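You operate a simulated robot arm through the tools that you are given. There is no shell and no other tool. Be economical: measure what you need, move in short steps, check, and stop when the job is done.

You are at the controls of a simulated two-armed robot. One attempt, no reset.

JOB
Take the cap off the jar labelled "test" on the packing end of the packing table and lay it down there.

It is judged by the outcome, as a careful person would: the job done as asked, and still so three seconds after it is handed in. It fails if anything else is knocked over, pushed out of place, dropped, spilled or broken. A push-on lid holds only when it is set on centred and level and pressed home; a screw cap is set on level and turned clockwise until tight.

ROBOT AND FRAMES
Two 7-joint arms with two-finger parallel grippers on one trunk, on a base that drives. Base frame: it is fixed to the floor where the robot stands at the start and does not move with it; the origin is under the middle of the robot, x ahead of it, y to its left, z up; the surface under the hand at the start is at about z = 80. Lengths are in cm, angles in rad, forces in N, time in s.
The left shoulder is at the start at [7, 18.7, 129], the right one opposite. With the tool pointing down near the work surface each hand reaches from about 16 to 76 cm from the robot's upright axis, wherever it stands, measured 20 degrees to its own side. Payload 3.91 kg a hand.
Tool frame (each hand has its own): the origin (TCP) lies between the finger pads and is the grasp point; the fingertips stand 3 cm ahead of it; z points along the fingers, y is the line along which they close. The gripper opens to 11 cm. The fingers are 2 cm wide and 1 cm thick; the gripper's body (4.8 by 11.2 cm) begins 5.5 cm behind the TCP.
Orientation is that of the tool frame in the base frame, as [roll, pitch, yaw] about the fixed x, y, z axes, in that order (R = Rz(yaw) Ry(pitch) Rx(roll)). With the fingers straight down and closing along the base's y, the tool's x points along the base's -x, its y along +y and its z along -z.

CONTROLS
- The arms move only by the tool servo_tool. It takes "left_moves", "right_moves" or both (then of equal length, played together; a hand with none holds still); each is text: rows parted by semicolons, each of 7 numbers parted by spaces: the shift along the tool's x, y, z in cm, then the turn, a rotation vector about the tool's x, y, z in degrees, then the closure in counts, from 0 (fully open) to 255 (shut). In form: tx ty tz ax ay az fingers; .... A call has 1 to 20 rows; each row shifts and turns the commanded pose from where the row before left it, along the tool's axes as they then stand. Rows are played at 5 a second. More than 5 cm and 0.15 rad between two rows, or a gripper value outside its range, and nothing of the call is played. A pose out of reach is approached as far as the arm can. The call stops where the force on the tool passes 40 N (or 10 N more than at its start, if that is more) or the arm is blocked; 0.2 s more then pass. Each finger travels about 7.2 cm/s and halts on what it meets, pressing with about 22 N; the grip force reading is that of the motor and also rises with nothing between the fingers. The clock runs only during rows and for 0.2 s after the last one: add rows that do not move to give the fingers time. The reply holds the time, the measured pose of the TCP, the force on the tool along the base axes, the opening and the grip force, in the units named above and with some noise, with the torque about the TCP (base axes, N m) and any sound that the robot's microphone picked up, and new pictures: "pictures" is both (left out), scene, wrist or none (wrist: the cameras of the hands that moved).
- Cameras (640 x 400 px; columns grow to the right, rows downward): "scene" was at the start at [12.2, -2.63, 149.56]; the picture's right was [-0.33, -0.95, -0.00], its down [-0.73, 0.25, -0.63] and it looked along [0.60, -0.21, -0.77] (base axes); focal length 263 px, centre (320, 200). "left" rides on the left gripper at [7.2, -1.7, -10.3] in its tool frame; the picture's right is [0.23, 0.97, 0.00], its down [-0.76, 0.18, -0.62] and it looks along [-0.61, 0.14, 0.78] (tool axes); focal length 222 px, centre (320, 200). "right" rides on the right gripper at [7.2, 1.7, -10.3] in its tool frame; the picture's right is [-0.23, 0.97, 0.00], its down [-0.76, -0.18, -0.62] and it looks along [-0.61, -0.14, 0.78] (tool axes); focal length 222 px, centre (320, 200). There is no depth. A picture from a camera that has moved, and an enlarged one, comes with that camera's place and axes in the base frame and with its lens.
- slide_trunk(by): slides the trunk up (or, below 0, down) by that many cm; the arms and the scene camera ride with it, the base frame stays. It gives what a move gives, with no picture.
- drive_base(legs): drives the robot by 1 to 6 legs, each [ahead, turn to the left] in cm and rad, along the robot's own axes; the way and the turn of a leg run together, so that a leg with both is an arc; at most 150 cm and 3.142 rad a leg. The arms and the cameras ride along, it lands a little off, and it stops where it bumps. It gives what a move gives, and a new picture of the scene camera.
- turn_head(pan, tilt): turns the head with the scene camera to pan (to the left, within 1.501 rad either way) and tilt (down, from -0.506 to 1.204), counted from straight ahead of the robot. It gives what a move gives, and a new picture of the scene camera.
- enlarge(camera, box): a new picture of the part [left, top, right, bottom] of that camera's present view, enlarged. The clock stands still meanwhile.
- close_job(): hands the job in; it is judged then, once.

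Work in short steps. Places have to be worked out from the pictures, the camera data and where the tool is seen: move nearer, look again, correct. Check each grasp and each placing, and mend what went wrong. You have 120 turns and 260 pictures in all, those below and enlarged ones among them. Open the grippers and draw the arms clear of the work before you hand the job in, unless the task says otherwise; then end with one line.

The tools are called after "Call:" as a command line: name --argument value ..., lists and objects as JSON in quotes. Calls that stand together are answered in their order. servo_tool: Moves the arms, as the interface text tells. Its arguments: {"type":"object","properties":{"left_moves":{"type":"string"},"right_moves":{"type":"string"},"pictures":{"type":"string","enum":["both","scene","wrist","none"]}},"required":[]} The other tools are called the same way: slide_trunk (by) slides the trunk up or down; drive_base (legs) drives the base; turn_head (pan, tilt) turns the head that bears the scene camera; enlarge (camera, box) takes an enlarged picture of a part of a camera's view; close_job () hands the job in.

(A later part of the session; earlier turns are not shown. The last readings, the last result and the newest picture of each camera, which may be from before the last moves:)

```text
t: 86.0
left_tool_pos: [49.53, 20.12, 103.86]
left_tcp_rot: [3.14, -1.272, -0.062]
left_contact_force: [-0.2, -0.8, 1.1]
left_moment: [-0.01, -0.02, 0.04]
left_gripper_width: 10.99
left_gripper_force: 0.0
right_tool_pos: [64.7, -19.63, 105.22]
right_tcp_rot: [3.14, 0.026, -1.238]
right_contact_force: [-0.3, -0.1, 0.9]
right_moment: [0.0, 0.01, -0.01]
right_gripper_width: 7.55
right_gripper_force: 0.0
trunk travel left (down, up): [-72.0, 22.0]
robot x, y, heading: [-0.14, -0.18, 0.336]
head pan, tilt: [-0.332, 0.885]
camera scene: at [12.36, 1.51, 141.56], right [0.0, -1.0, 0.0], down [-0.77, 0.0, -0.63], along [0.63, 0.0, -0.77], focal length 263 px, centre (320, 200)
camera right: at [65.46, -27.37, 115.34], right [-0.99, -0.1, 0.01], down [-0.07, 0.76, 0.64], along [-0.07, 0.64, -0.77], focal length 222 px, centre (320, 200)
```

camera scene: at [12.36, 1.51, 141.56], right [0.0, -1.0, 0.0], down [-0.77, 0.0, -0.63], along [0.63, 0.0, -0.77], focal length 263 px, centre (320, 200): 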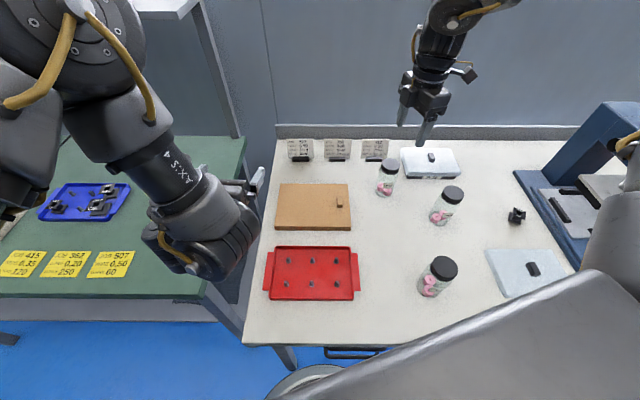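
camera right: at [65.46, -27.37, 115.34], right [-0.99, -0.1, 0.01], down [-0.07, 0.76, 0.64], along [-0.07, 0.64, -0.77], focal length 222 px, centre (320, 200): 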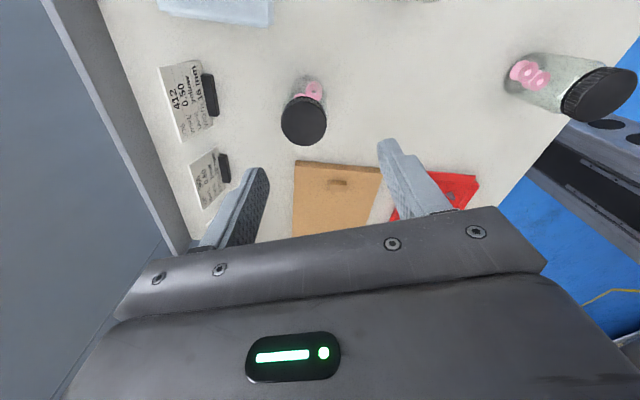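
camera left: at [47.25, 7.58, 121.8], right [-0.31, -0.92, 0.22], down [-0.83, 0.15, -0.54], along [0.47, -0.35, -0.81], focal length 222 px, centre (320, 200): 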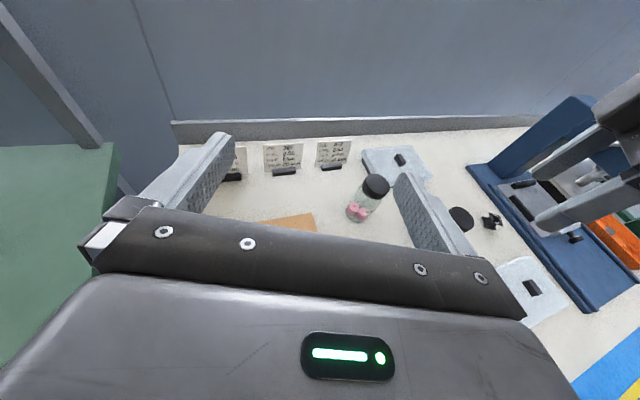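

The cap is at about (66.1,-18.5) from this view. I centre over it, level the hand, and descend to tips z≈95.

Call:
servo_tool --right_moves "-0.4 -0.9 0 0 1.5 0 80;-0.37 -0.85 0 0 0 0 80;0 0 2.4 0 0 0 80;0 0 2.4 0 0 0 80;0 0 2.4 0 0 0 80;0 0 0 0 0 0 80" --pictures "both"

```text
t: 87.4
left_tool_pos: [49.53, 20.0, 103.85]
left_tcp_rot: [3.139, -1.271, -0.062]
left_contact_force: [-0.6, 0.0, 0.3]
left_moment: [-0.02, -0.02, 0.04]
left_gripper_width: 11.02
left_gripper_force: 0.0
right_tool_pos: [66.05, -18.39, 98.04]
right_tcp_rot: [-3.14, 0.001, -1.239]
right_contact_force: [0.4, -0.9, 0.0]
right_moment: [-0.03, 0.0, 0.02]
right_gripper_width: 7.56
right_gripper_force: 0.1
trunk travel left (down, up): [-72.0, 22.0]
robot x, y, heading: [0.13, -0.22, 0.332]
head pan, tilt: [-0.332, 0.885]
camera scene: at [12.31, 1.52, 141.57], right [0.0, -1.0, 0.0], down [-0.77, 0.0, -0.63], along [0.63, 0.0, -0.77], focal length 263 px, centre (320, 200)
camera right: at [66.69, -25.73, 108.3], right [-0.99, -0.1, 0.0], down [-0.08, 0.78, 0.62], along [-0.06, 0.62, -0.78], focal length 222 px, centre (320, 200)
```

scene: 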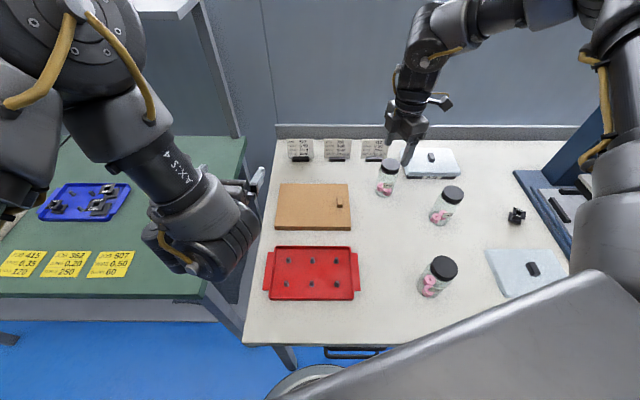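
right: 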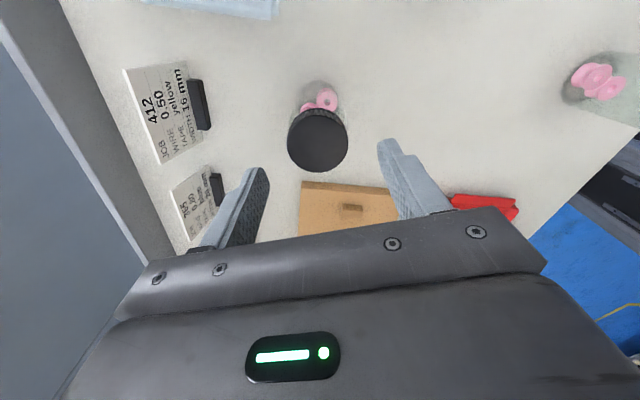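

All reached. Now I test the yaw range at hover (CCW 51°, then CW 102°), ending at the start of an unscrewing stroke.

Call:
servo_tool --right_moves "0 0 -3 0 0 -8.5 80;0 0 -3 0 0 -8.5 80;0 0 0 0 0 -8.5 80;0 0 0 0 0 -8.5 80;0 0 0 0 0 -8.5 80;0 0 0 0 0 -8.5 80;0 0 0 0 0 8.5 80;0 0 0 0 0 8.5 80;0 0 0 0 0 8.5 80;0 0 0 0 0 8.5 80;0 0 0 0 0 8.5 80;0 0 0 0 0 8.5 80;0 0 0 0 0 8.5 80;0 0 0 0 0 8.5 80;0 0 0 0 0 8.5 80;0 0 0 0 0 8.5 80;0 0 0 0 0 8.5 80;0 0 0 0 0 8.5 80;0 0 0 0 0 0 80" --pictures "none"

```text
t: 91.4
left_tool_pos: [49.55, 19.98, 103.82]
left_tcp_rot: [3.139, -1.268, -0.062]
left_contact_force: [0.2, 0.3, -0.3]
left_moment: [0.01, 0.0, -0.01]
left_gripper_width: 10.99
left_gripper_force: 0.1
right_tool_pos: [65.98, -18.43, 104.08]
right_tcp_rot: [-3.14, -0.002, -2.133]
right_contact_force: [0.0, -0.7, 0.6]
right_moment: [0.0, -0.04, 0.01]
right_gripper_width: 7.55
right_gripper_force: 0.0
trunk travel left (down, up): [-72.0, 22.0]
robot x, y, heading: [-0.35, -0.11, 0.332]
head pan, tilt: [-0.332, 0.885]
```

Full range works, with no limits hit. Now the left hand: swing its heading to −28°, then move to a pre-grasp 17 cm short of the jar, above the lid.

Call:
servo_tool --left_moves "0 0 0 -7.8 0 2.42 0;0 0 0 -7.8 0 2.42 0;0 0 0 -7.8 0 2.42 0;-0.717 2.17 1.66 0 0 0 0;-0.717 2.17 1.66 0 0 0 0;-0.717 2.17 1.66 0 0 0 0;-0.717 2.17 1.66 0 0 0 0;-0.717 2.17 1.66 0 0 0 0;-0.717 2.17 1.66 0 0 0 0;-0.717 2.17 1.66 0 0 0 0;-0.717 2.17 1.66 0 0 0 0;-0.717 2.17 1.66 0 0 0 0;0 0 0 0 0 0 0" --pictures "both"

```text
t: 94.2
left_tool_pos: [46.01, -4.96, 93.56]
left_tcp_rot: [-3.139, -1.273, -0.443]
left_contact_force: [0.0, -0.5, 0.6]
left_moment: [0.01, -0.03, -0.02]
left_gripper_width: 11.0
left_gripper_force: 0.0
left hand out of reach, approached as far as the arm can: row 1, 2, 3, 8, 9, 10
right_tool_pos: [65.91, -18.44, 104.03]
right_tcp_rot: [-3.141, -0.003, -2.129]
right_contact_force: [0.7, -0.7, -0.1]
right_moment: [-0.01, -0.03, 0.01]
right_gripper_width: 7.57
right_gripper_force: 0.0
trunk travel left (down, up): [-72.0, 22.0]
robot x, y, heading: [0.45, -0.36, 0.329]
head pan, tilt: [-0.332, 0.885]
camera scene: at [12.32, 1.56, 141.57], right [0.0, -1.0, 0.0], down [-0.77, 0.0, -0.63], along [0.63, 0.0, -0.77], focal length 263 px, centre (320, 200)
camera left: at [39.83, -0.09, 103.47], right [-0.36, -0.91, 0.22], down [-0.82, 0.19, -0.55], along [0.46, -0.37, -0.81], focal length 222 px, centre (320, 200)
```

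scene: 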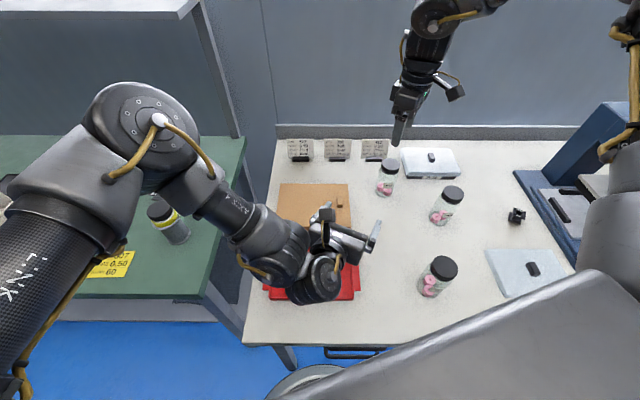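
left: 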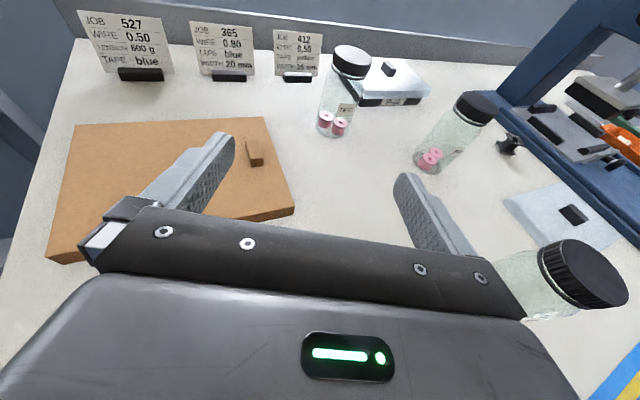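

The left hand is staged at heading −25°, jar ahead. I continue to a pre-grasp 14 cm short, watching the lid and tray.

Call:
servo_tool --left_moves "-0.15 0.69 2.24 0 0 0 0;-0.15 0.69 2.24 0 0 0 0;-0.15 0.69 2.24 0 0 0 0;-0.15 0.69 2.24 0 0 0 0;-0.15 0.69 2.24 0 0 0 0;0 0 0 0 0 0 0" --pictures "both"

```text
t: 95.6
left_tool_pos: [53.75, -12.76, 89.71]
left_tcp_rot: [-3.14, -1.274, -0.445]
left_contact_force: [-0.3, -0.1, -0.8]
left_moment: [0.01, 0.01, 0.01]
left_gripper_width: 11.01
left_gripper_force: 0.1
right_tool_pos: [65.87, -18.43, 104.17]
right_tcp_rot: [-3.141, -0.002, -2.129]
right_contact_force: [0.3, -0.4, -0.2]
right_moment: [-0.01, -0.02, -0.02]
right_gripper_width: 7.55
right_gripper_force: 0.1
trunk travel left (down, up): [-72.0, 22.0]
robot x, y, heading: [-0.01, -0.33, 0.331]
head pan, tilt: [-0.332, 0.885]
camera scene: at [12.33, 1.52, 141.57], right [0.0, -1.0, 0.0], down [-0.77, 0.0, -0.63], along [0.63, 0.0, -0.77], focal length 263 px, centre (320, 200)
camera left: at [47.54, -7.98, 99.71], right [-0.36, -0.91, 0.22], down [-0.82, 0.19, -0.55], along [0.46, -0.37, -0.81], focal length 222 px, centre (320, 200)
```

scene: 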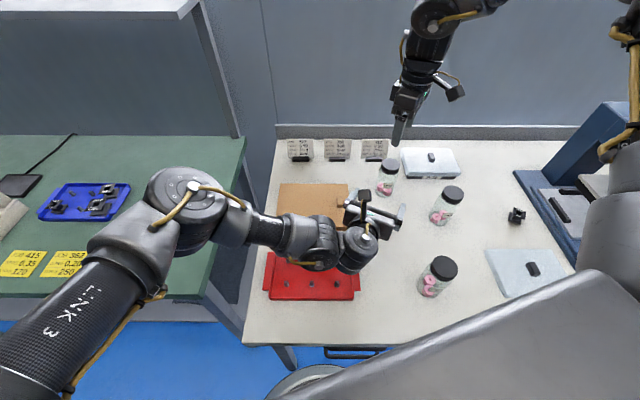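
left: 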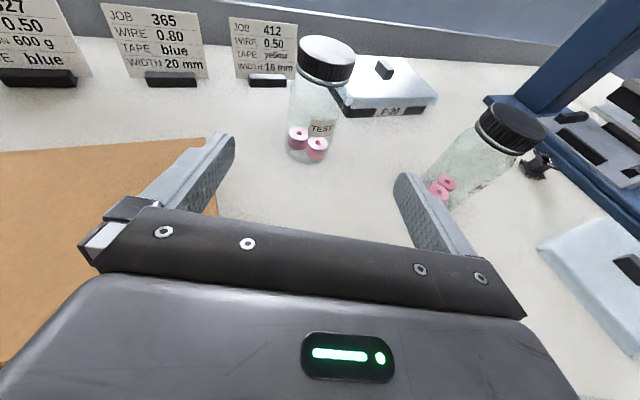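

Clear path and the lid is untouched. I advance 9 cm, shifting 0.3 cm laterally.

Call:
servo_tool --left_moves "0 -0.3 1.8 0 0 0 0;0 0 1.8 0 0 0 0;0 0 1.8 0 0 0 0;0 0 1.8 0 0 0 0;0 0 1.8 0 0 0 0;0 0 0 0 0 0 0" --pictures "both"

```text
t: 97.2
left_tool_pos: [62.59, -11.89, 87.43]
left_tcp_rot: [-3.036, -1.274, -0.508]
left_contact_force: [0.1, 0.3, 0.2]
left_moment: [0.03, 0.01, 0.01]
left_gripper_width: 11.01
left_gripper_force: 0.0
left hand out of reach, approached as far as the arm can: row 5
right_tool_pos: [66.04, -18.33, 104.06]
right_tcp_rot: [3.139, -0.001, -2.131]
right_contact_force: [0.4, 0.2, -0.6]
right_moment: [-0.02, 0.01, 0.03]
right_gripper_width: 7.54
right_gripper_force: 0.0
trunk travel left (down, up): [-72.0, 22.0]
robot x, y, heading: [-0.31, -0.06, 0.329]
head pan, tilt: [-0.332, 0.885]
stopped in row 6 (left hand): the arm was blocked; the commanded pose is now the measured one
camera scene: at [12.37, 1.58, 141.56], right [0.0, -1.0, 0.0], down [-0.77, 0.0, -0.63], along [0.63, 0.0, -0.77], focal length 263 px, centre (320, 200)
camera left: at [56.09, -7.57, 97.44], right [-0.33, -0.93, 0.19], down [-0.81, 0.18, -0.55], along [0.48, -0.34, -0.81], focal length 222 px, centre (320, 200)
```

scene: 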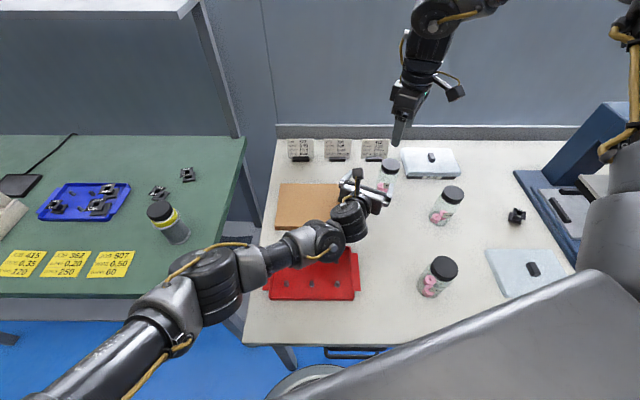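
left: 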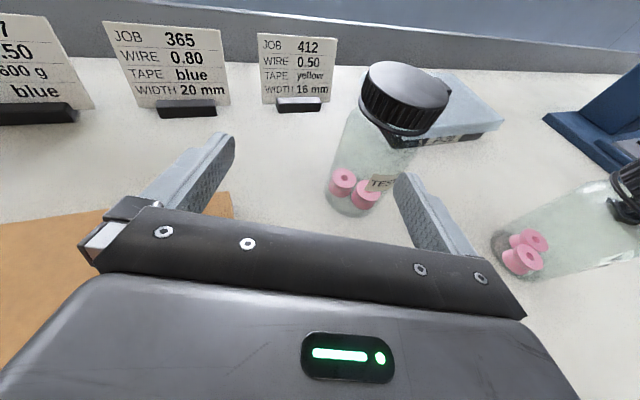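

Left fully extended and blocked just short. I back it out along its own axis, then check that nothing moved.

Call:
servo_tool --left_moves "0 0 -2 0 0 0 0;0 0 -2 0 0 0 0;0 0 -3 0 0 0 0;0 0 -3 0 0 0 0;0 0 -3 0 0 0 0;1 0 -3 0 0 0 0;3 0 -1 0 0 0 0;3 0 -1 0 0 0 0;0 0 0 0 0 0 0" --pictures "both"

```text
t: 99.2
left_tool_pos: [48.24, -6.62, 99.52]
left_tcp_rot: [-3.047, -1.276, -0.503]
left_contact_force: [0.0, -0.1, -0.4]
left_moment: [0.0, 0.01, -0.01]
left_gripper_width: 11.02
left_gripper_force: 0.1
right_tool_pos: [65.98, -18.41, 104.13]
right_tcp_rot: [3.142, -0.002, -2.13]
right_contact_force: [-0.4, 1.3, 0.9]
right_moment: [0.0, -0.03, -0.01]
right_gripper_width: 7.57
right_gripper_force: 0.0
trunk travel left (down, up): [-72.0, 22.0]
robot x, y, heading: [0.16, -0.18, 0.333]
head pan, tilt: [-0.332, 0.885]
camera scene: at [12.35, 1.52, 141.56], right [0.0, -1.0, 0.0], down [-0.77, 0.0, -0.63], along [0.63, 0.0, -0.77], focal length 263 px, centre (320, 200)
camera left: at [41.75, -2.25, 109.5], right [-0.33, -0.92, 0.19], down [-0.81, 0.18, -0.55], along [0.48, -0.34, -0.81], focal length 222 px, centre (320, 200)
```

scene: 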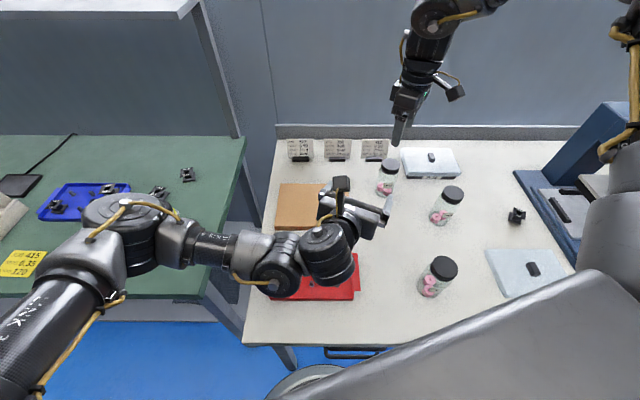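
left: 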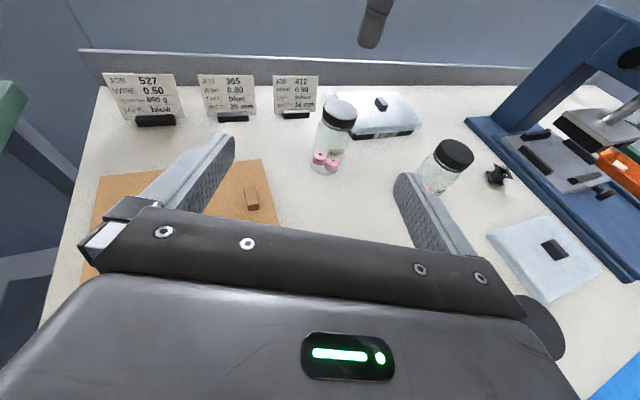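

Jar and lid unmoved. Before repositioning the base, I'll try the cap with the right hand alone, since it reaches well. I descend so the fingertips straddle the cap (tips ≈90).

Call:
servo_tool --right_moves "0 0 2 0 0 0 80;0 0 2 0 0 0 80;0 0 2 0 0 0 80;0 0 0 0 0 0 80" --left_moves "3 0 -1 0 0 0 0;3 0 -1 0 0 0 0;0 0 0 0 0 0 0;0 0 0 0 0 0 0" --pictures "both"

Call:
enlarge --camera "scene" --box '[360, 110, 440, 210]'

```text
t: 100.2
left_tool_pos: [47.92, -7.06, 106.01]
left_tcp_rot: [-3.048, -1.276, -0.503]
left_contact_force: [0.6, 1.0, -1.0]
left_moment: [0.01, -0.01, 0.01]
left_gripper_width: 10.99
left_gripper_force: 0.2
right_tool_pos: [65.99, -18.35, 98.14]
right_tcp_rot: [-3.14, -0.002, -2.13]
right_contact_force: [-0.2, -0.3, -0.5]
right_moment: [-0.03, -0.01, 0.0]
right_gripper_width: 7.54
right_gripper_force: 0.1
trunk travel left (down, up): [-72.0, 22.0]
robot x, y, heading: [0.03, 0.48, 0.333]
head pan, tilt: [-0.332, 0.885]
camera scene: at [12.31, 1.54, 141.57], right [0.0, -1.0, 0.0], down [-0.77, 0.0, -0.63], along [0.63, 0.0, -0.77], focal length 263 px, centre (320, 200)
camera right: at [60.64, -23.61, 108.48], right [-0.71, 0.71, 0.0], down [0.55, 0.55, 0.62], along [0.44, 0.44, -0.78], focal length 222 px, centre (320, 200)
camera left: at [41.42, -2.64, 116.07], right [-0.33, -0.92, 0.19], down [-0.81, 0.18, -0.55], along [0.48, -0.34, -0.81], focal length 222 px, centre (320, 200)
```

scene: 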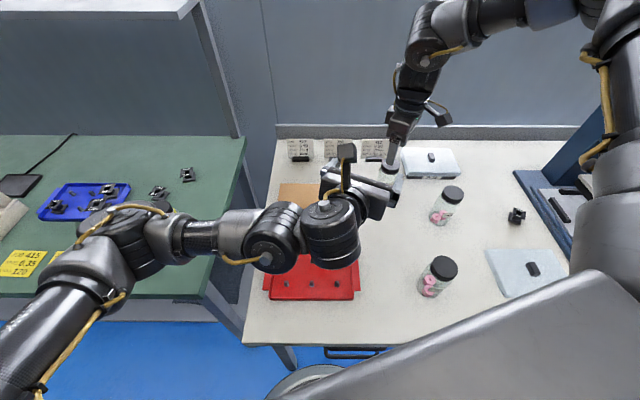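
right: 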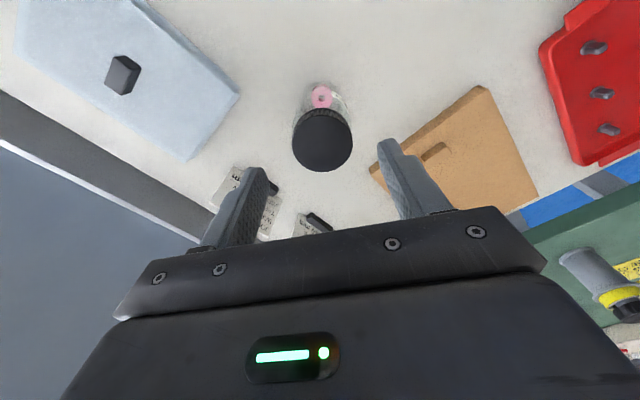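
left: 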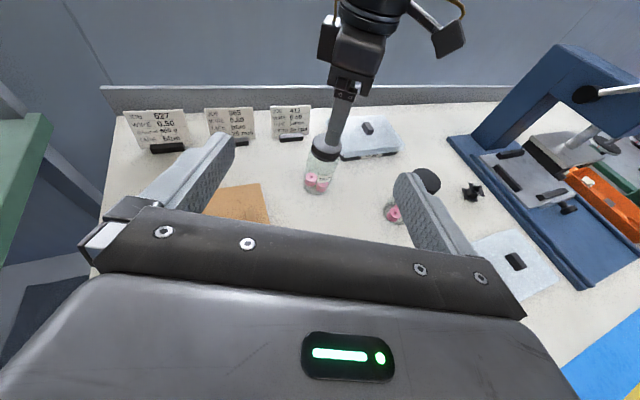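

```text
4.00 times, centred on (400, 160) of scene
camera zoom: at [12.31, 1.54, 141.57], right [0.0, -1.0, 0.0], down [-0.77, 0.0, -0.63], along [0.63, 0.0, -0.77], focal length 1050 px, centre (0, 360)
```

zoom: 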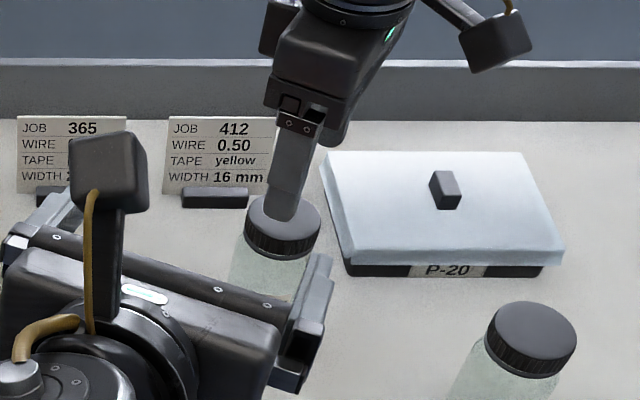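

The cap centre (65.8,-18.2) is right under the TCP. I descend 5.2 cm and close on the cap.

Call:
servo_tool --right_moves "0 0 1.8 0 0 0 80;0 0 1.8 0 0 0 80;0 0 1.6 0 0 0 80;0 0 0 0 0 0 80;0 0 0 0 0 0 105;0 0 0 0 0 0 120;0 0 0 0 0 0 135;0 0 0 0 0 0 160;0 0 0 0 0 0 200;0 0 0 0 0 0 255;0 0 0 0 0 0 255" --pictures "wrist"

Call:
enlarge --camera "left" --box '[270, 80, 390, 220]'

```text
t: 102.6
left_tool_pos: [47.87, -7.03, 106.02]
left_tcp_rot: [-3.047, -1.276, -0.501]
left_contact_force: [0.5, 0.3, -0.8]
left_moment: [0.0, 0.02, -0.02]
left_gripper_width: 11.0
left_gripper_force: 0.1
right_tool_pos: [66.01, -18.51, 92.83]
right_tcp_rot: [-3.14, -0.002, -2.131]
right_contact_force: [-0.8, 0.5, 0.0]
right_moment: [0.01, -0.03, 0.02]
right_gripper_width: 4.78
right_gripper_force: 21.9
trunk travel left (down, up): [-72.0, 22.0]
robot x, y, heading: [0.01, -0.11, 0.334]
head pan, tilt: [-0.332, 0.885]
camera right: at [60.68, -23.79, 103.09], right [-0.71, 0.71, 0.0], down [0.55, 0.55, 0.62], along [0.44, 0.44, -0.78], focal length 222 px, centre (320, 200)
```

right: 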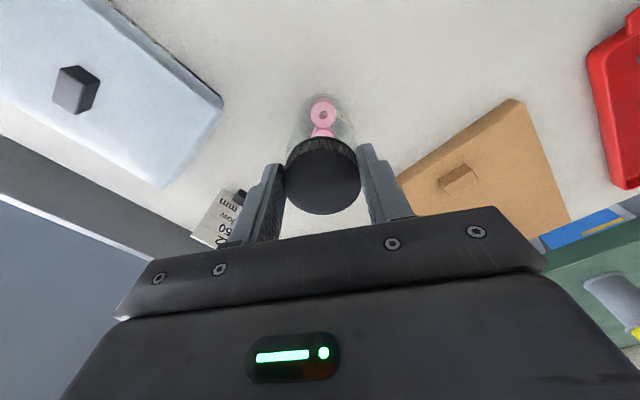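

```text
2.86 times, centred on (330, 150) of left
camera zoom: at [41.45, -2.66, 116.04], right [-0.33, -0.92, 0.19], down [-0.81, 0.18, -0.55], along [0.48, -0.34, -0.81], focal length 635 px, centre (291, 343)
```

zoom: 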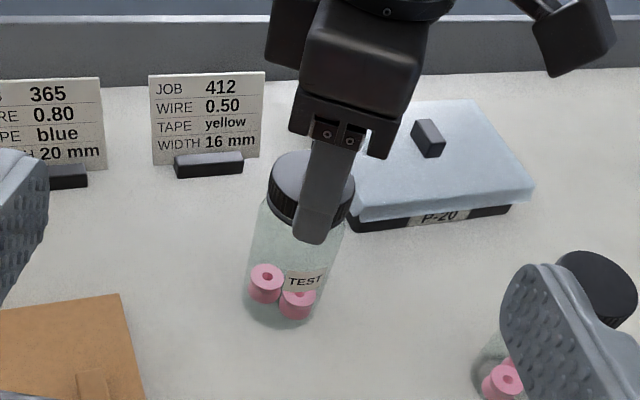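

Cap gripped (4.78 cm). I turn CCW 32° and watch the label and the torque to see whether the jar turns too.

Call:
servo_tool --right_moves "0 0 0 0 0 -8 255;0 0 0 0 0 -8 255;0 0 0 0 0 -8 255;0 0 0 0 0 -8 255" --pictures "wrist"

Call:
enlarge --camera "left" --box '[270, 80, 390, 220]'

```text
t: 103.6
left_tool_pos: [47.92, -7.06, 106.02]
left_tcp_rot: [-3.049, -1.276, -0.502]
left_contact_force: [0.3, 0.6, -0.3]
left_moment: [0.01, 0.02, 0.01]
left_gripper_width: 11.01
left_gripper_force: 0.1
right_tool_pos: [66.01, -18.45, 92.85]
right_tcp_rot: [3.141, -0.001, -1.567]
right_contact_force: [-0.3, 0.7, -0.3]
right_moment: [-0.01, 0.03, -0.01]
right_gripper_width: 4.78
right_gripper_force: 22.2
trunk travel left (down, up): [-72.0, 22.0]
robot x, y, heading: [0.07, -0.28, 0.339]
head pan, tilt: [-0.332, 0.885]
camera right: at [64.33, -25.67, 103.11], right [-0.97, 0.22, 0.0], down [0.18, 0.76, 0.62], along [0.14, 0.61, -0.78], focal length 222 px, centre (320, 200)
```

right: 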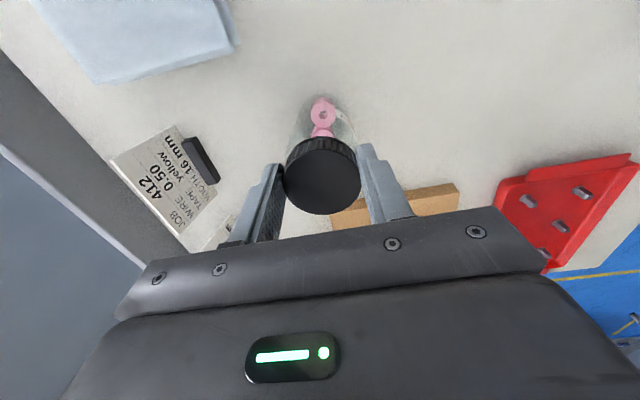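

```text
2.86 times, centred on (330, 150) of left
camera zoom: at [41.47, -2.67, 116.03], right [-0.33, -0.92, 0.19], down [-0.81, 0.18, -0.55], along [0.48, -0.34, -0.81], focal length 635 px, centre (291, 343)
```

zoom: 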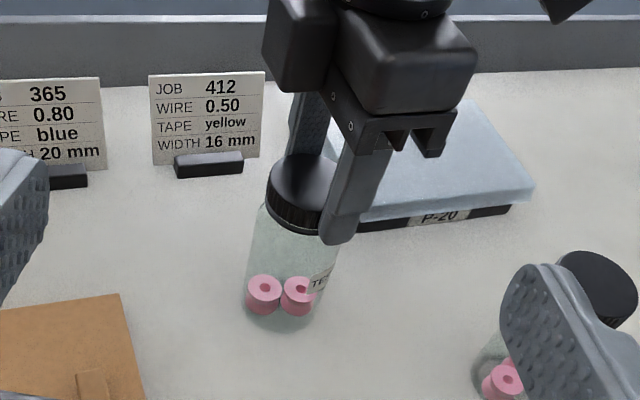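

The whole jar turned with the cap, so it needs holding. First I turn it back, then try once with some downward pressure to add table friction.

Call:
servo_tool --right_moves "0 0 0 0 0 8 255;0 0 0 0 0 8 255;0 0 0 0 0 8 255;0 0 0 0 0 8 255;0 0 0.15 0 0 0 255;0 0 0.15 0 0 0 255;0 0 0.15 0 0 0 255;0 0 0 0 0 0 255" --pictures "none"

```text
t: 105.4
left_tool_pos: [47.87, -6.96, 106.22]
left_tcp_rot: [-3.046, -1.278, -0.506]
left_contact_force: [-0.4, 0.6, -0.7]
left_moment: [0.03, -0.01, -0.02]
left_gripper_width: 11.02
left_gripper_force: 0.1
right_tool_pos: [65.94, -18.29, 92.67]
right_tcp_rot: [-3.14, -0.001, -2.131]
right_contact_force: [2.7, -0.3, 15.6]
right_moment: [-0.13, -0.24, -0.02]
right_gripper_width: 4.81
right_gripper_force: 21.5
trunk travel left (down, up): [-72.0, 22.0]
robot x, y, heading: [-0.19, 0.21, 0.337]
head pan, tilt: [-0.332, 0.885]
```

Pressing with 16 N. I add a little more and rotate CCW 32°.

Call:
servo_tool --right_moves "0 0 0.2 0 0 0 255;0 0 0.15 0 0 0 255;0 0 0 0 0 -8 255;0 0 0 0 0 -8 255;0 0 0 0 0 -8 255;0 0 0 0 0 -8 255" --pictures "none"

Call:
enlarge --camera "left" --box '[270, 80, 390, 220]'

```text
t: 106.8
left_tool_pos: [47.83, -6.88, 106.19]
left_tcp_rot: [-3.045, -1.279, -0.505]
left_contact_force: [-0.1, 0.5, -0.2]
left_moment: [0.04, 0.0, -0.01]
left_gripper_width: 11.0
left_gripper_force: 0.1
right_tool_pos: [65.77, -18.4, 92.31]
right_tcp_rot: [-3.142, -0.001, -1.566]
right_contact_force: [1.0, 0.4, 20.1]
right_moment: [0.18, -0.06, -0.11]
right_gripper_width: 4.8
right_gripper_force: 22.0
trunk travel left (down, up): [-72.0, 22.0]
robot x, y, heading: [-0.05, 0.21, 0.332]
head pan, tilt: [-0.332, 0.885]
```

```text
2.86 times, centred on (330, 150) of left
camera zoom: at [41.22, -2.59, 116.14], right [-0.33, -0.92, 0.19], down [-0.81, 0.18, -0.55], along [0.48, -0.34, -0.81], focal length 635 px, centre (291, 343)
```

zoom: 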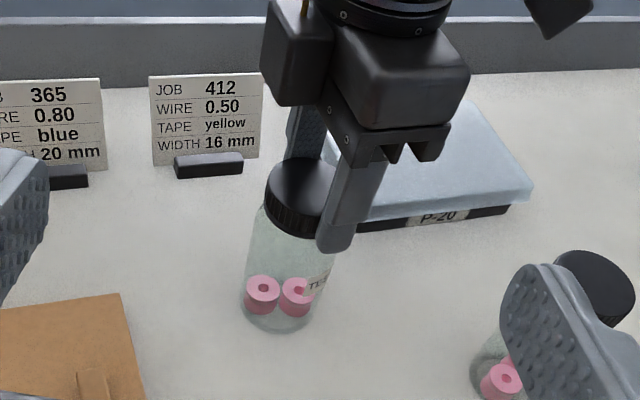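

It still co-rotates, so the left hand is needed. Since the right hand holds the capped jar well, I'll carry it ~9 cm toward the robot where both hands reach, open it there, and put it back. First I relax, turn it back, and lift 2.5 cm.

Call:
servo_tool --right_moves "0 0 -0.4 0 0 0 255;0 0 -0.4 0 0 0 255;0 0 0 0 0 8 255;0 0 0 0 0 8 255;0 0 0 0 0 8 255;0 0 0 0 0 8 255;0 0 -1.2 0 0 0 255;0 0 -1.3 0 0 0 255;0 0 0 0 0 0 255" --left_moves "0 0 0 0 0 0 0;0 0 0 0 0 0 0;0 0 0 0 0 0 0;0 0 0 0 0 0 0;0 0 -1 0 0 0 0;0 0 -1 0 0 0 0;0 0 -1 0 0 0 0;0 0 -1 0 0 0 0;0 0 0 0 0 0 0" --pictures "both"

```text
t: 108.8
left_tool_pos: [44.6, -5.27, 106.74]
left_tcp_rot: [-3.047, -1.273, -0.502]
left_contact_force: [-0.4, 1.9, 0.3]
left_moment: [0.01, -0.02, -0.01]
left_gripper_width: 11.01
left_gripper_force: 0.1
right_tool_pos: [66.01, -18.42, 95.28]
right_tcp_rot: [3.14, -0.002, -2.129]
right_contact_force: [0.2, -0.5, -0.6]
right_moment: [-0.01, 0.01, 0.01]
right_gripper_width: 0.0
right_gripper_force: 22.1
trunk travel left (down, up): [-72.0, 22.0]
robot x, y, heading: [0.16, -0.01, 0.333]
head pan, tilt: [-0.332, 0.885]
camera scene: at [12.41, 1.49, 141.56], right [0.0, -1.0, 0.0], down [-0.77, 0.0, -0.63], along [0.63, 0.0, -0.77], focal length 263 px, centre (320, 200)
camera right: at [60.76, -23.67, 105.59], right [-0.71, 0.71, 0.0], down [0.56, 0.55, 0.62], along [0.44, 0.44, -0.78], focal length 222 px, centre (320, 200)
camera left: at [38.13, -0.88, 116.87], right [-0.33, -0.92, 0.19], down [-0.81, 0.18, -0.55], along [0.48, -0.34, -0.81], focal length 222 px, centre (320, 200)
```

scene: 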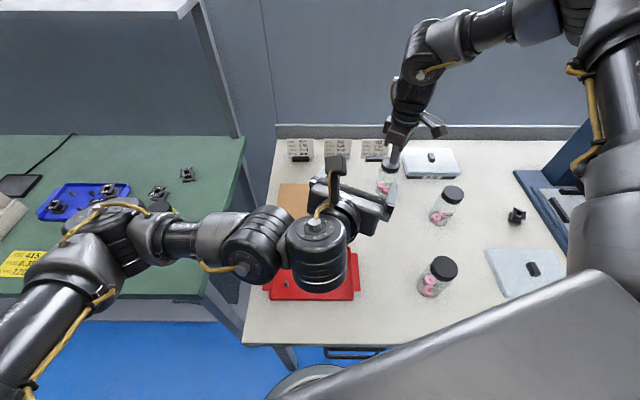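
right: 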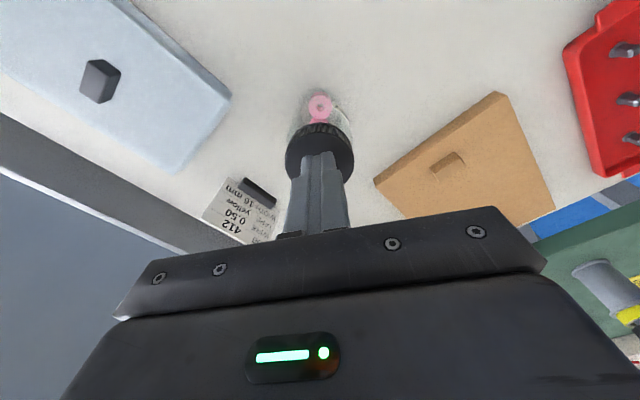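
left: 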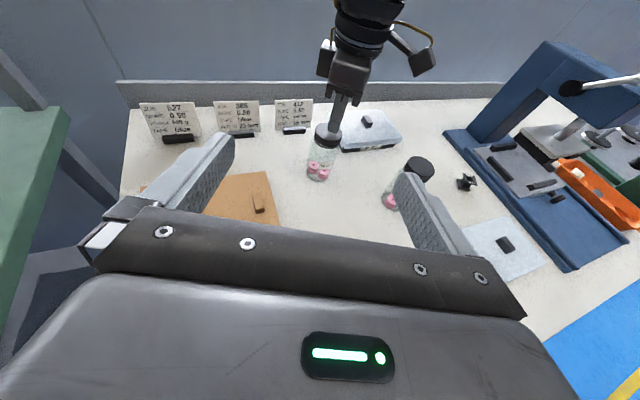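

The fingertips slipped off the cap on lifting; the jar still stands in place. A body grip is firmer: I open, descend until the fingers straddle the glass (TCP≈87.5), and close.

Call:
servo_tool --right_moves "0 0 0 0 0 0 80;0 0 0 0 0 0 80;0 0 0 0 0 0 80;0 0 0 0 0 0 80;0 0 2 0 0 0 80;0 0 2 0 0 0 80;0 0 2 0 0 0 80;0 0 1.8 0 0 0 80;0 0 0 0 0 0 80;0 0 0 0 0 0 105;0 0 0 0 0 0 120;0 0 0 0 0 0 140;0 0 0 0 0 0 200;0 0 0 0 0 0 255;0 0 0 0 0 0 255" --pictures "wrist"

Call:
enlarge --camera "left" --box '[270, 80, 390, 220]'

```text
t: 112.0
left_tool_pos: [44.6, -5.21, 106.95]
left_tcp_rot: [-3.048, -1.277, -0.505]
left_contact_force: [-0.2, -0.8, -0.3]
left_moment: [-0.01, -0.03, 0.0]
left_gripper_width: 11.0
left_gripper_force: 0.1
right_tool_pos: [65.11, -19.46, 88.79]
right_tcp_rot: [3.141, -0.001, -2.13]
right_contact_force: [0.1, -1.1, 0.4]
right_moment: [-0.04, -0.04, -0.03]
right_gripper_width: 4.94
right_gripper_force: 22.0
right hand out of reach, approached as far as the arm can: row 7, 8
trunk travel left (down, up): [-72.0, 22.0]
robot x, y, heading: [-0.06, 0.42, 0.336]
head pan, tilt: [-0.332, 0.885]
camera right: at [59.71, -24.71, 99.16], right [-0.71, 0.71, 0.0], down [0.55, 0.55, 0.62], along [0.44, 0.44, -0.78], focal length 222 px, centre (320, 200)
```

right: 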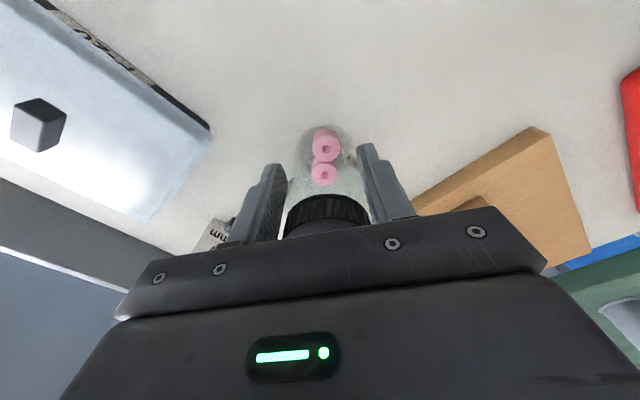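

```text
2.86 times, centred on (330, 150) of left
camera zoom: at [38.07, -0.88, 116.89], right [-0.33, -0.92, 0.19], down [-0.81, 0.18, -0.55], along [0.48, -0.34, -0.81], focal length 635 px, centre (291, 343)
```

zoom: 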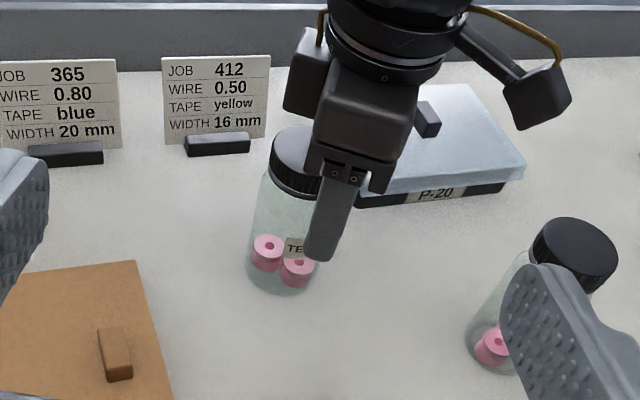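

The hand drifted off-centre at its low-height limit. Lowering the trunk raises its relative height, so I open, rise, and lower the trunk 6 cm.

Call:
servo_tool --right_moves "0 0 0 0 0 0 120;0 0 0 0 0 0 80;0 0 0 0 0 0 80;0 0 -3 0 0 0 80;0 0 -4 0 0 0 80;0 0 -4 0 0 0 80;0.4 -1.3 0 0 0 0 80;0 0 0 0 0 0 80" --pictures "none"

Call:
slide_trunk --by -6

Call:
servo_tool --right_moves "0 0 0 0 0 0 80" --pictures "wrist"

```text
t: 113.8
left_tool_pos: [44.65, -5.21, 106.87]
left_tcp_rot: [-3.047, -1.276, -0.503]
left_contact_force: [0.0, -0.7, -0.4]
left_moment: [-0.03, 0.01, 0.0]
left_gripper_width: 10.98
left_gripper_force: 0.1
right_tool_pos: [65.86, -20.48, 99.84]
right_tcp_rot: [-3.141, -0.001, -2.13]
right_contact_force: [0.0, 0.3, 0.3]
right_moment: [-0.03, 0.0, -0.03]
right_gripper_width: 7.55
right_gripper_force: 0.0
trunk travel left (down, up): [-72.0, 22.0]
robot x, y, heading: [-0.25, -0.15, 0.33]
head pan, tilt: [-0.332, 0.885]
```

```text
t: 114.8
left_tool_pos: [44.6, -5.16, 100.91]
left_tcp_rot: [-3.047, -1.276, -0.504]
left_contact_force: [0.4, 0.3, -0.3]
left_moment: [-0.01, -0.01, -0.02]
left_gripper_width: 10.99
left_gripper_force: 0.0
right_tool_pos: [65.78, -20.39, 93.77]
right_tcp_rot: [-3.141, -0.002, -2.128]
right_contact_force: [-0.8, 0.1, -0.8]
right_moment: [0.01, 0.01, -0.02]
right_gripper_width: 7.55
right_gripper_force: 0.0
trunk travel left (down, up): [-66.0, 28.0]
robot x, y, heading: [0.26, 0.11, 0.329]
head pan, tilt: [-0.332, 0.885]
```

```text
t: 115.2
left_tool_pos: [44.42, -5.17, 100.95]
left_tcp_rot: [-3.048, -1.274, -0.502]
left_contact_force: [0.0, 0.6, 0.6]
left_moment: [0.0, 0.01, -0.01]
left_gripper_width: 11.03
left_gripper_force: 0.1
right_tool_pos: [65.78, -20.45, 93.88]
right_tcp_rot: [-3.142, -0.002, -2.129]
right_contact_force: [0.2, 0.7, 0.7]
right_moment: [0.01, -0.02, -0.01]
right_gripper_width: 7.54
right_gripper_force: 0.1
trunk travel left (down, up): [-66.0, 28.0]
robot x, y, heading: [-0.01, -0.15, 0.331]
head pan, tilt: [-0.332, 0.885]
camera right: at [60.53, -25.59, 104.16], right [-0.71, 0.71, 0.0], down [0.55, 0.55, 0.62], along [0.44, 0.44, -0.78], focal length 222 px, centre (320, 200)
```

right: 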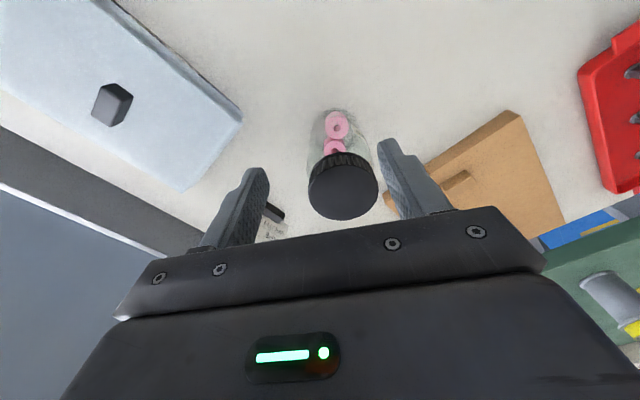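

Cap at (65.9,-17.9) in this view, still between the fingers. I recentre, descend onto the body (TCP≈87.6), and look.

Call:
servo_tool --right_moves "-1 0.5 0 0 0 0 80;-1.06 0.55 0 0 0 0 80;0 0 2.1 0 0 0 80;0 0 2.1 0 0 0 80;0 0 2.1 0 0 0 80;0 0 0 0 0 0 80" --pictures "wrist"

```text
t: 116.6
left_tool_pos: [44.58, -5.25, 100.94]
left_tcp_rot: [-3.049, -1.277, -0.505]
left_contact_force: [0.3, -0.1, 0.3]
left_moment: [0.0, 0.04, -0.02]
left_gripper_width: 11.0
left_gripper_force: 0.0
right_tool_pos: [66.17, -18.07, 87.31]
right_tcp_rot: [3.14, -0.003, -2.129]
right_contact_force: [-0.2, -0.1, 0.2]
right_moment: [0.03, 0.0, 0.0]
right_gripper_width: 7.56
right_gripper_force: 0.0
trunk travel left (down, up): [-66.0, 28.0]
robot x, y, heading: [-0.3, -0.02, 0.336]
head pan, tilt: [-0.332, 0.885]
camera right: at [60.89, -23.27, 97.74], right [-0.71, 0.71, 0.0], down [0.55, 0.55, 0.62], along [0.44, 0.44, -0.78], focal length 222 px, centre (320, 200)
```

right: 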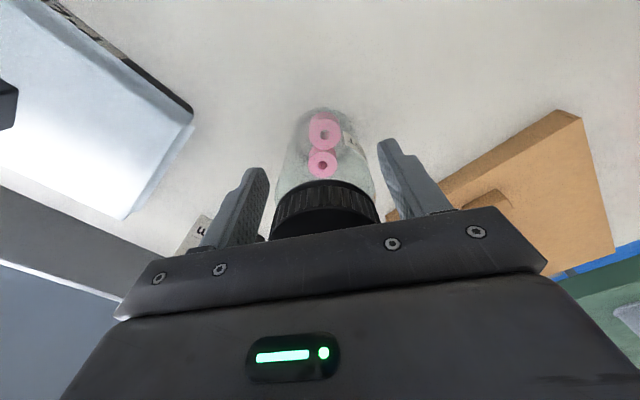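

Centred. I close on the body and lift 1.5 cm.

Call:
servo_tool --right_moves "0 0 0 0 0 0 105;0 0 0 0 0 0 120;0 0 0 0 0 0 140;0 0 0 0 0 0 200;0 0 0 0 0 0 255;0 0 0 0 0 0 255;0 0 -0.5 0 0 0 255;0 0 -0.5 0 0 0 255;0 0 -0.5 0 0 0 255;0 0 0 0 0 0 255" --pictures "wrist"

Call:
enlarge --camera "left" --box '[250, 60, 390, 220]'

```text
t: 118.8
left_tool_pos: [44.63, -5.28, 100.77]
left_tcp_rot: [-3.046, -1.274, -0.502]
left_contact_force: [-0.2, 0.3, -0.3]
left_moment: [-0.04, 0.0, -0.01]
left_gripper_width: 11.01
left_gripper_force: 0.0
right_tool_pos: [66.07, -18.12, 89.1]
right_tcp_rot: [-3.141, -0.002, -2.129]
right_contact_force: [-0.1, 0.4, -1.1]
right_moment: [0.0, 0.04, -0.02]
right_gripper_width: 5.53
right_gripper_force: 22.1
trunk travel left (down, up): [-66.0, 28.0]
robot x, y, heading: [0.21, 0.15, 0.334]
head pan, tilt: [-0.332, 0.885]
camera right: at [60.84, -23.33, 99.32], right [-0.71, 0.71, 0.0], down [0.55, 0.55, 0.62], along [0.44, 0.44, -0.78], focal length 222 px, centre (320, 200)
```

right: 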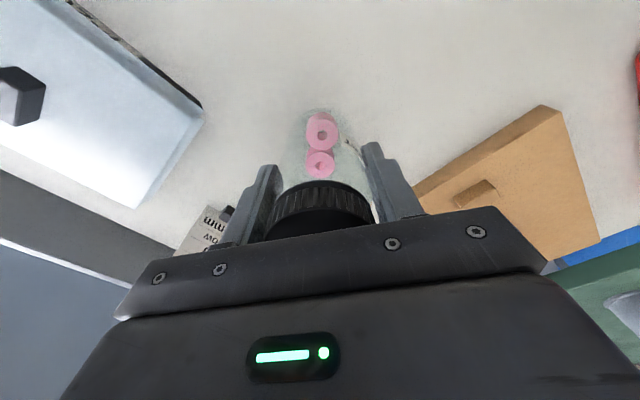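

```text
2.50 times, centred on (320, 140) of left
camera zoom: at [38.1, -0.88, 110.88], right [-0.33, -0.92, 0.19], down [-0.81, 0.18, -0.55], along [0.48, -0.34, -0.81], focal length 555 px, centre (320, 350)
```

zoom: 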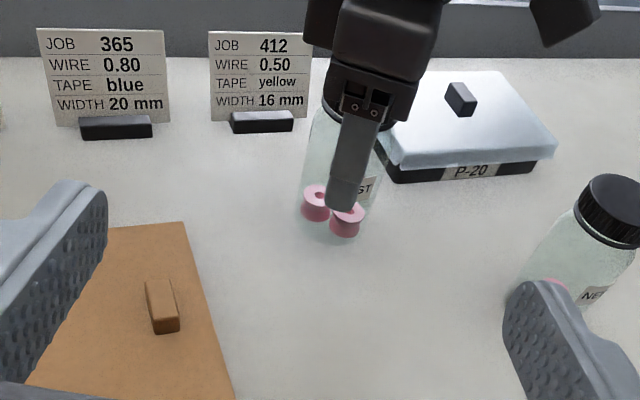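

The jar is lifted with the hand. I carry it by (−7.6,+2.6) to the spot both hands can reach, then lower it.

Call:
servo_tool --right_moves "0.3 1.3 0 0 0 0 255;0.3 1.3 0 0 0 0 255;0.3 1.3 0 0 0 0 255;0.3 1.3 0 0 0 0 255;0.3 1.3 0 0 0 0 255;0.3 1.3 0 0 0 0 255;0 0 0 0 0 0 255" --pictures "both"

Call:
enlarge --camera "scene" --box '[340, 120, 460, 240]'

```text
t: 120.4
left_tool_pos: [44.57, -5.29, 100.91]
left_tcp_rot: [-3.047, -1.274, -0.502]
left_contact_force: [-0.6, 0.0, 0.2]
left_moment: [0.01, 0.01, -0.01]
left_gripper_width: 11.01
left_gripper_force: 0.0
right_tool_pos: [58.36, -15.65, 89.04]
right_tcp_rot: [3.141, -0.001, -2.13]
right_contact_force: [-0.3, -0.1, -1.4]
right_moment: [0.05, 0.01, -0.01]
right_gripper_width: 5.51
right_gripper_force: 22.1
trunk travel left (down, up): [-66.0, 28.0]
robot x, y, heading: [-0.08, -0.33, 0.331]
head pan, tilt: [-0.332, 0.885]
camera scene: at [12.39, 1.51, 135.56], right [0.0, -1.0, 0.0], down [-0.77, 0.0, -0.63], along [0.63, 0.0, -0.77], focal length 263 px, centre (320, 200)
camera right: at [53.07, -20.81, 99.31], right [-0.71, 0.71, 0.0], down [0.55, 0.55, 0.62], along [0.44, 0.44, -0.78], focal length 222 px, centre (320, 200)
```

scene: 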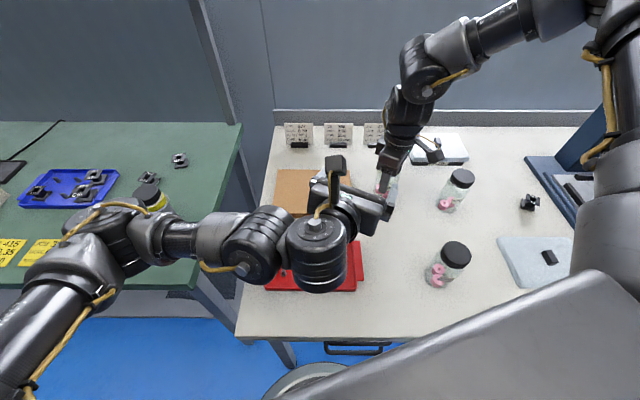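
right: 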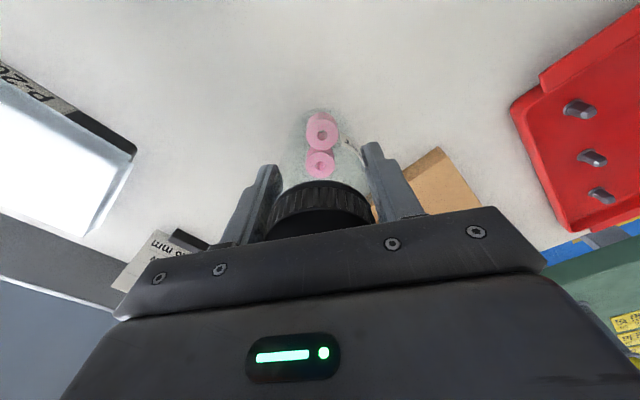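

```text
3.33 times, centred on (400, 180) of scene
camera zoom: at [12.39, 1.51, 135.56], right [0.0, -1.0, 0.0], down [-0.77, 0.0, -0.63], along [0.63, 0.0, -0.77], focal length 875 px, centre (53, 267)
```

zoom: 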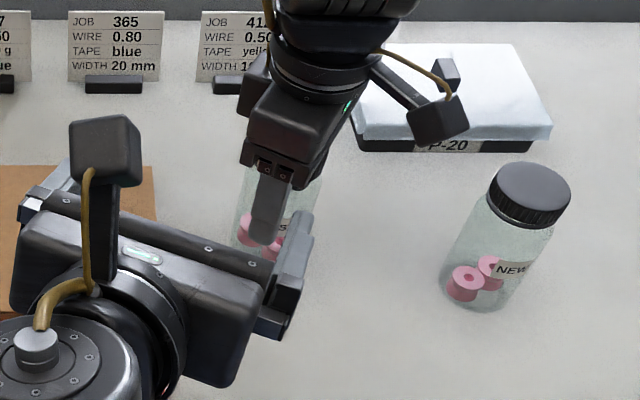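

The jar is carried fine. I lower it to the table, checking for contact force.

Call:
servo_tool --right_moves "0 0 0.5 0 0 0 255;0 0 0.5 0 0 0 255;0 0 0.5 0 0 0 255;0 0 0.1 0 0 0 255;0 0 0 0 0 0 255" --pictures "none"

```text
t: 121.6
left_tool_pos: [44.49, -5.25, 100.89]
left_tcp_rot: [-3.047, -1.275, -0.504]
left_contact_force: [-0.5, 0.4, -1.5]
left_moment: [-0.02, -0.02, -0.01]
left_gripper_width: 10.99
left_gripper_force: 0.0
right_tool_pos: [58.34, -15.49, 87.36]
right_tcp_rot: [-3.14, 0.0, -2.128]
right_contact_force: [0.4, -1.6, 5.8]
right_moment: [-0.18, -0.05, -0.01]
right_gripper_width: 5.52
right_gripper_force: 21.7
trunk travel left (down, up): [-66.0, 28.0]
robot x, y, heading: [0.12, -0.06, 0.337]
head pan, tilt: [-0.332, 0.885]
```

Standing on the table (5.8 N). I release and rise to tips ≈97.

Call:
servo_tool --right_moves "0 0 -0.1 0 0 0 220;0 0 0 0 0 0 140;0 0 0 0 0 0 110;0 0 0 0 0 0 80;0 0 0 0 0 0 80;0 0 -2 0 0 0 80;0 0 -3 0 0 0 80;0 0 -4 0 0 0 80;0 0 -4 0 0 0 80;0 0 0 0 0 0 80" --pictures "wrist"

Call:
enlarge --camera "left" --box '[200, 40, 480, 240]'

```text
t: 123.8
left_tool_pos: [44.6, -5.24, 100.81]
left_tcp_rot: [-3.05, -1.273, -0.503]
left_contact_force: [0.0, 0.3, -0.6]
left_moment: [0.01, 0.01, -0.01]
left_gripper_width: 10.99
left_gripper_force: 0.0
right_tool_pos: [58.41, -15.64, 100.65]
right_tcp_rot: [3.139, -0.001, -2.131]
right_contact_force: [0.1, 0.1, -0.4]
right_moment: [-0.01, 0.0, 0.0]
right_gripper_width: 7.51
right_gripper_force: 0.0
trunk travel left (down, up): [-66.0, 28.0]
robot x, y, heading: [-0.01, -0.42, 0.333]
head pan, tilt: [-0.332, 0.885]
camera right: at [53.16, -20.89, 110.85], right [-0.71, 0.71, 0.0], down [0.56, 0.55, 0.62], along [0.44, 0.44, -0.78], focal length 222 px, centre (320, 200)
```

right: 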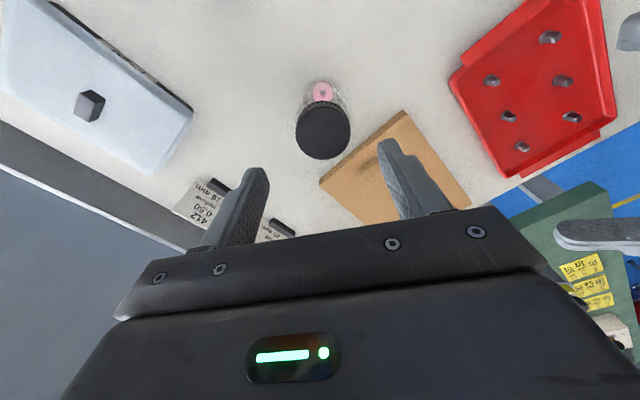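

```text
2.00 times, centred on (340, 140) of left
camera zoom: at [38.16, -0.88, 110.85], right [-0.33, -0.92, 0.19], down [-0.81, 0.18, -0.55], along [0.48, -0.34, -0.81], focal length 444 px, centre (280, 320)
```

zoom: 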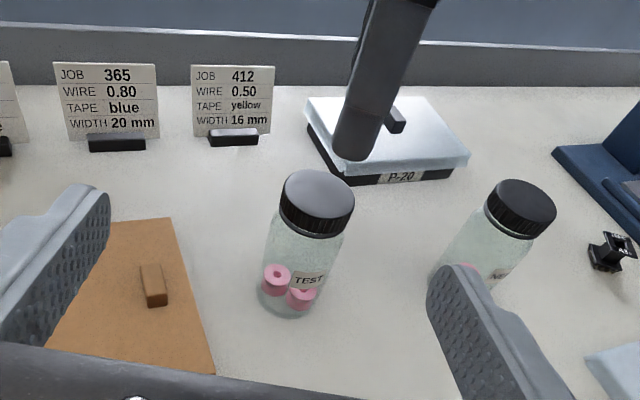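

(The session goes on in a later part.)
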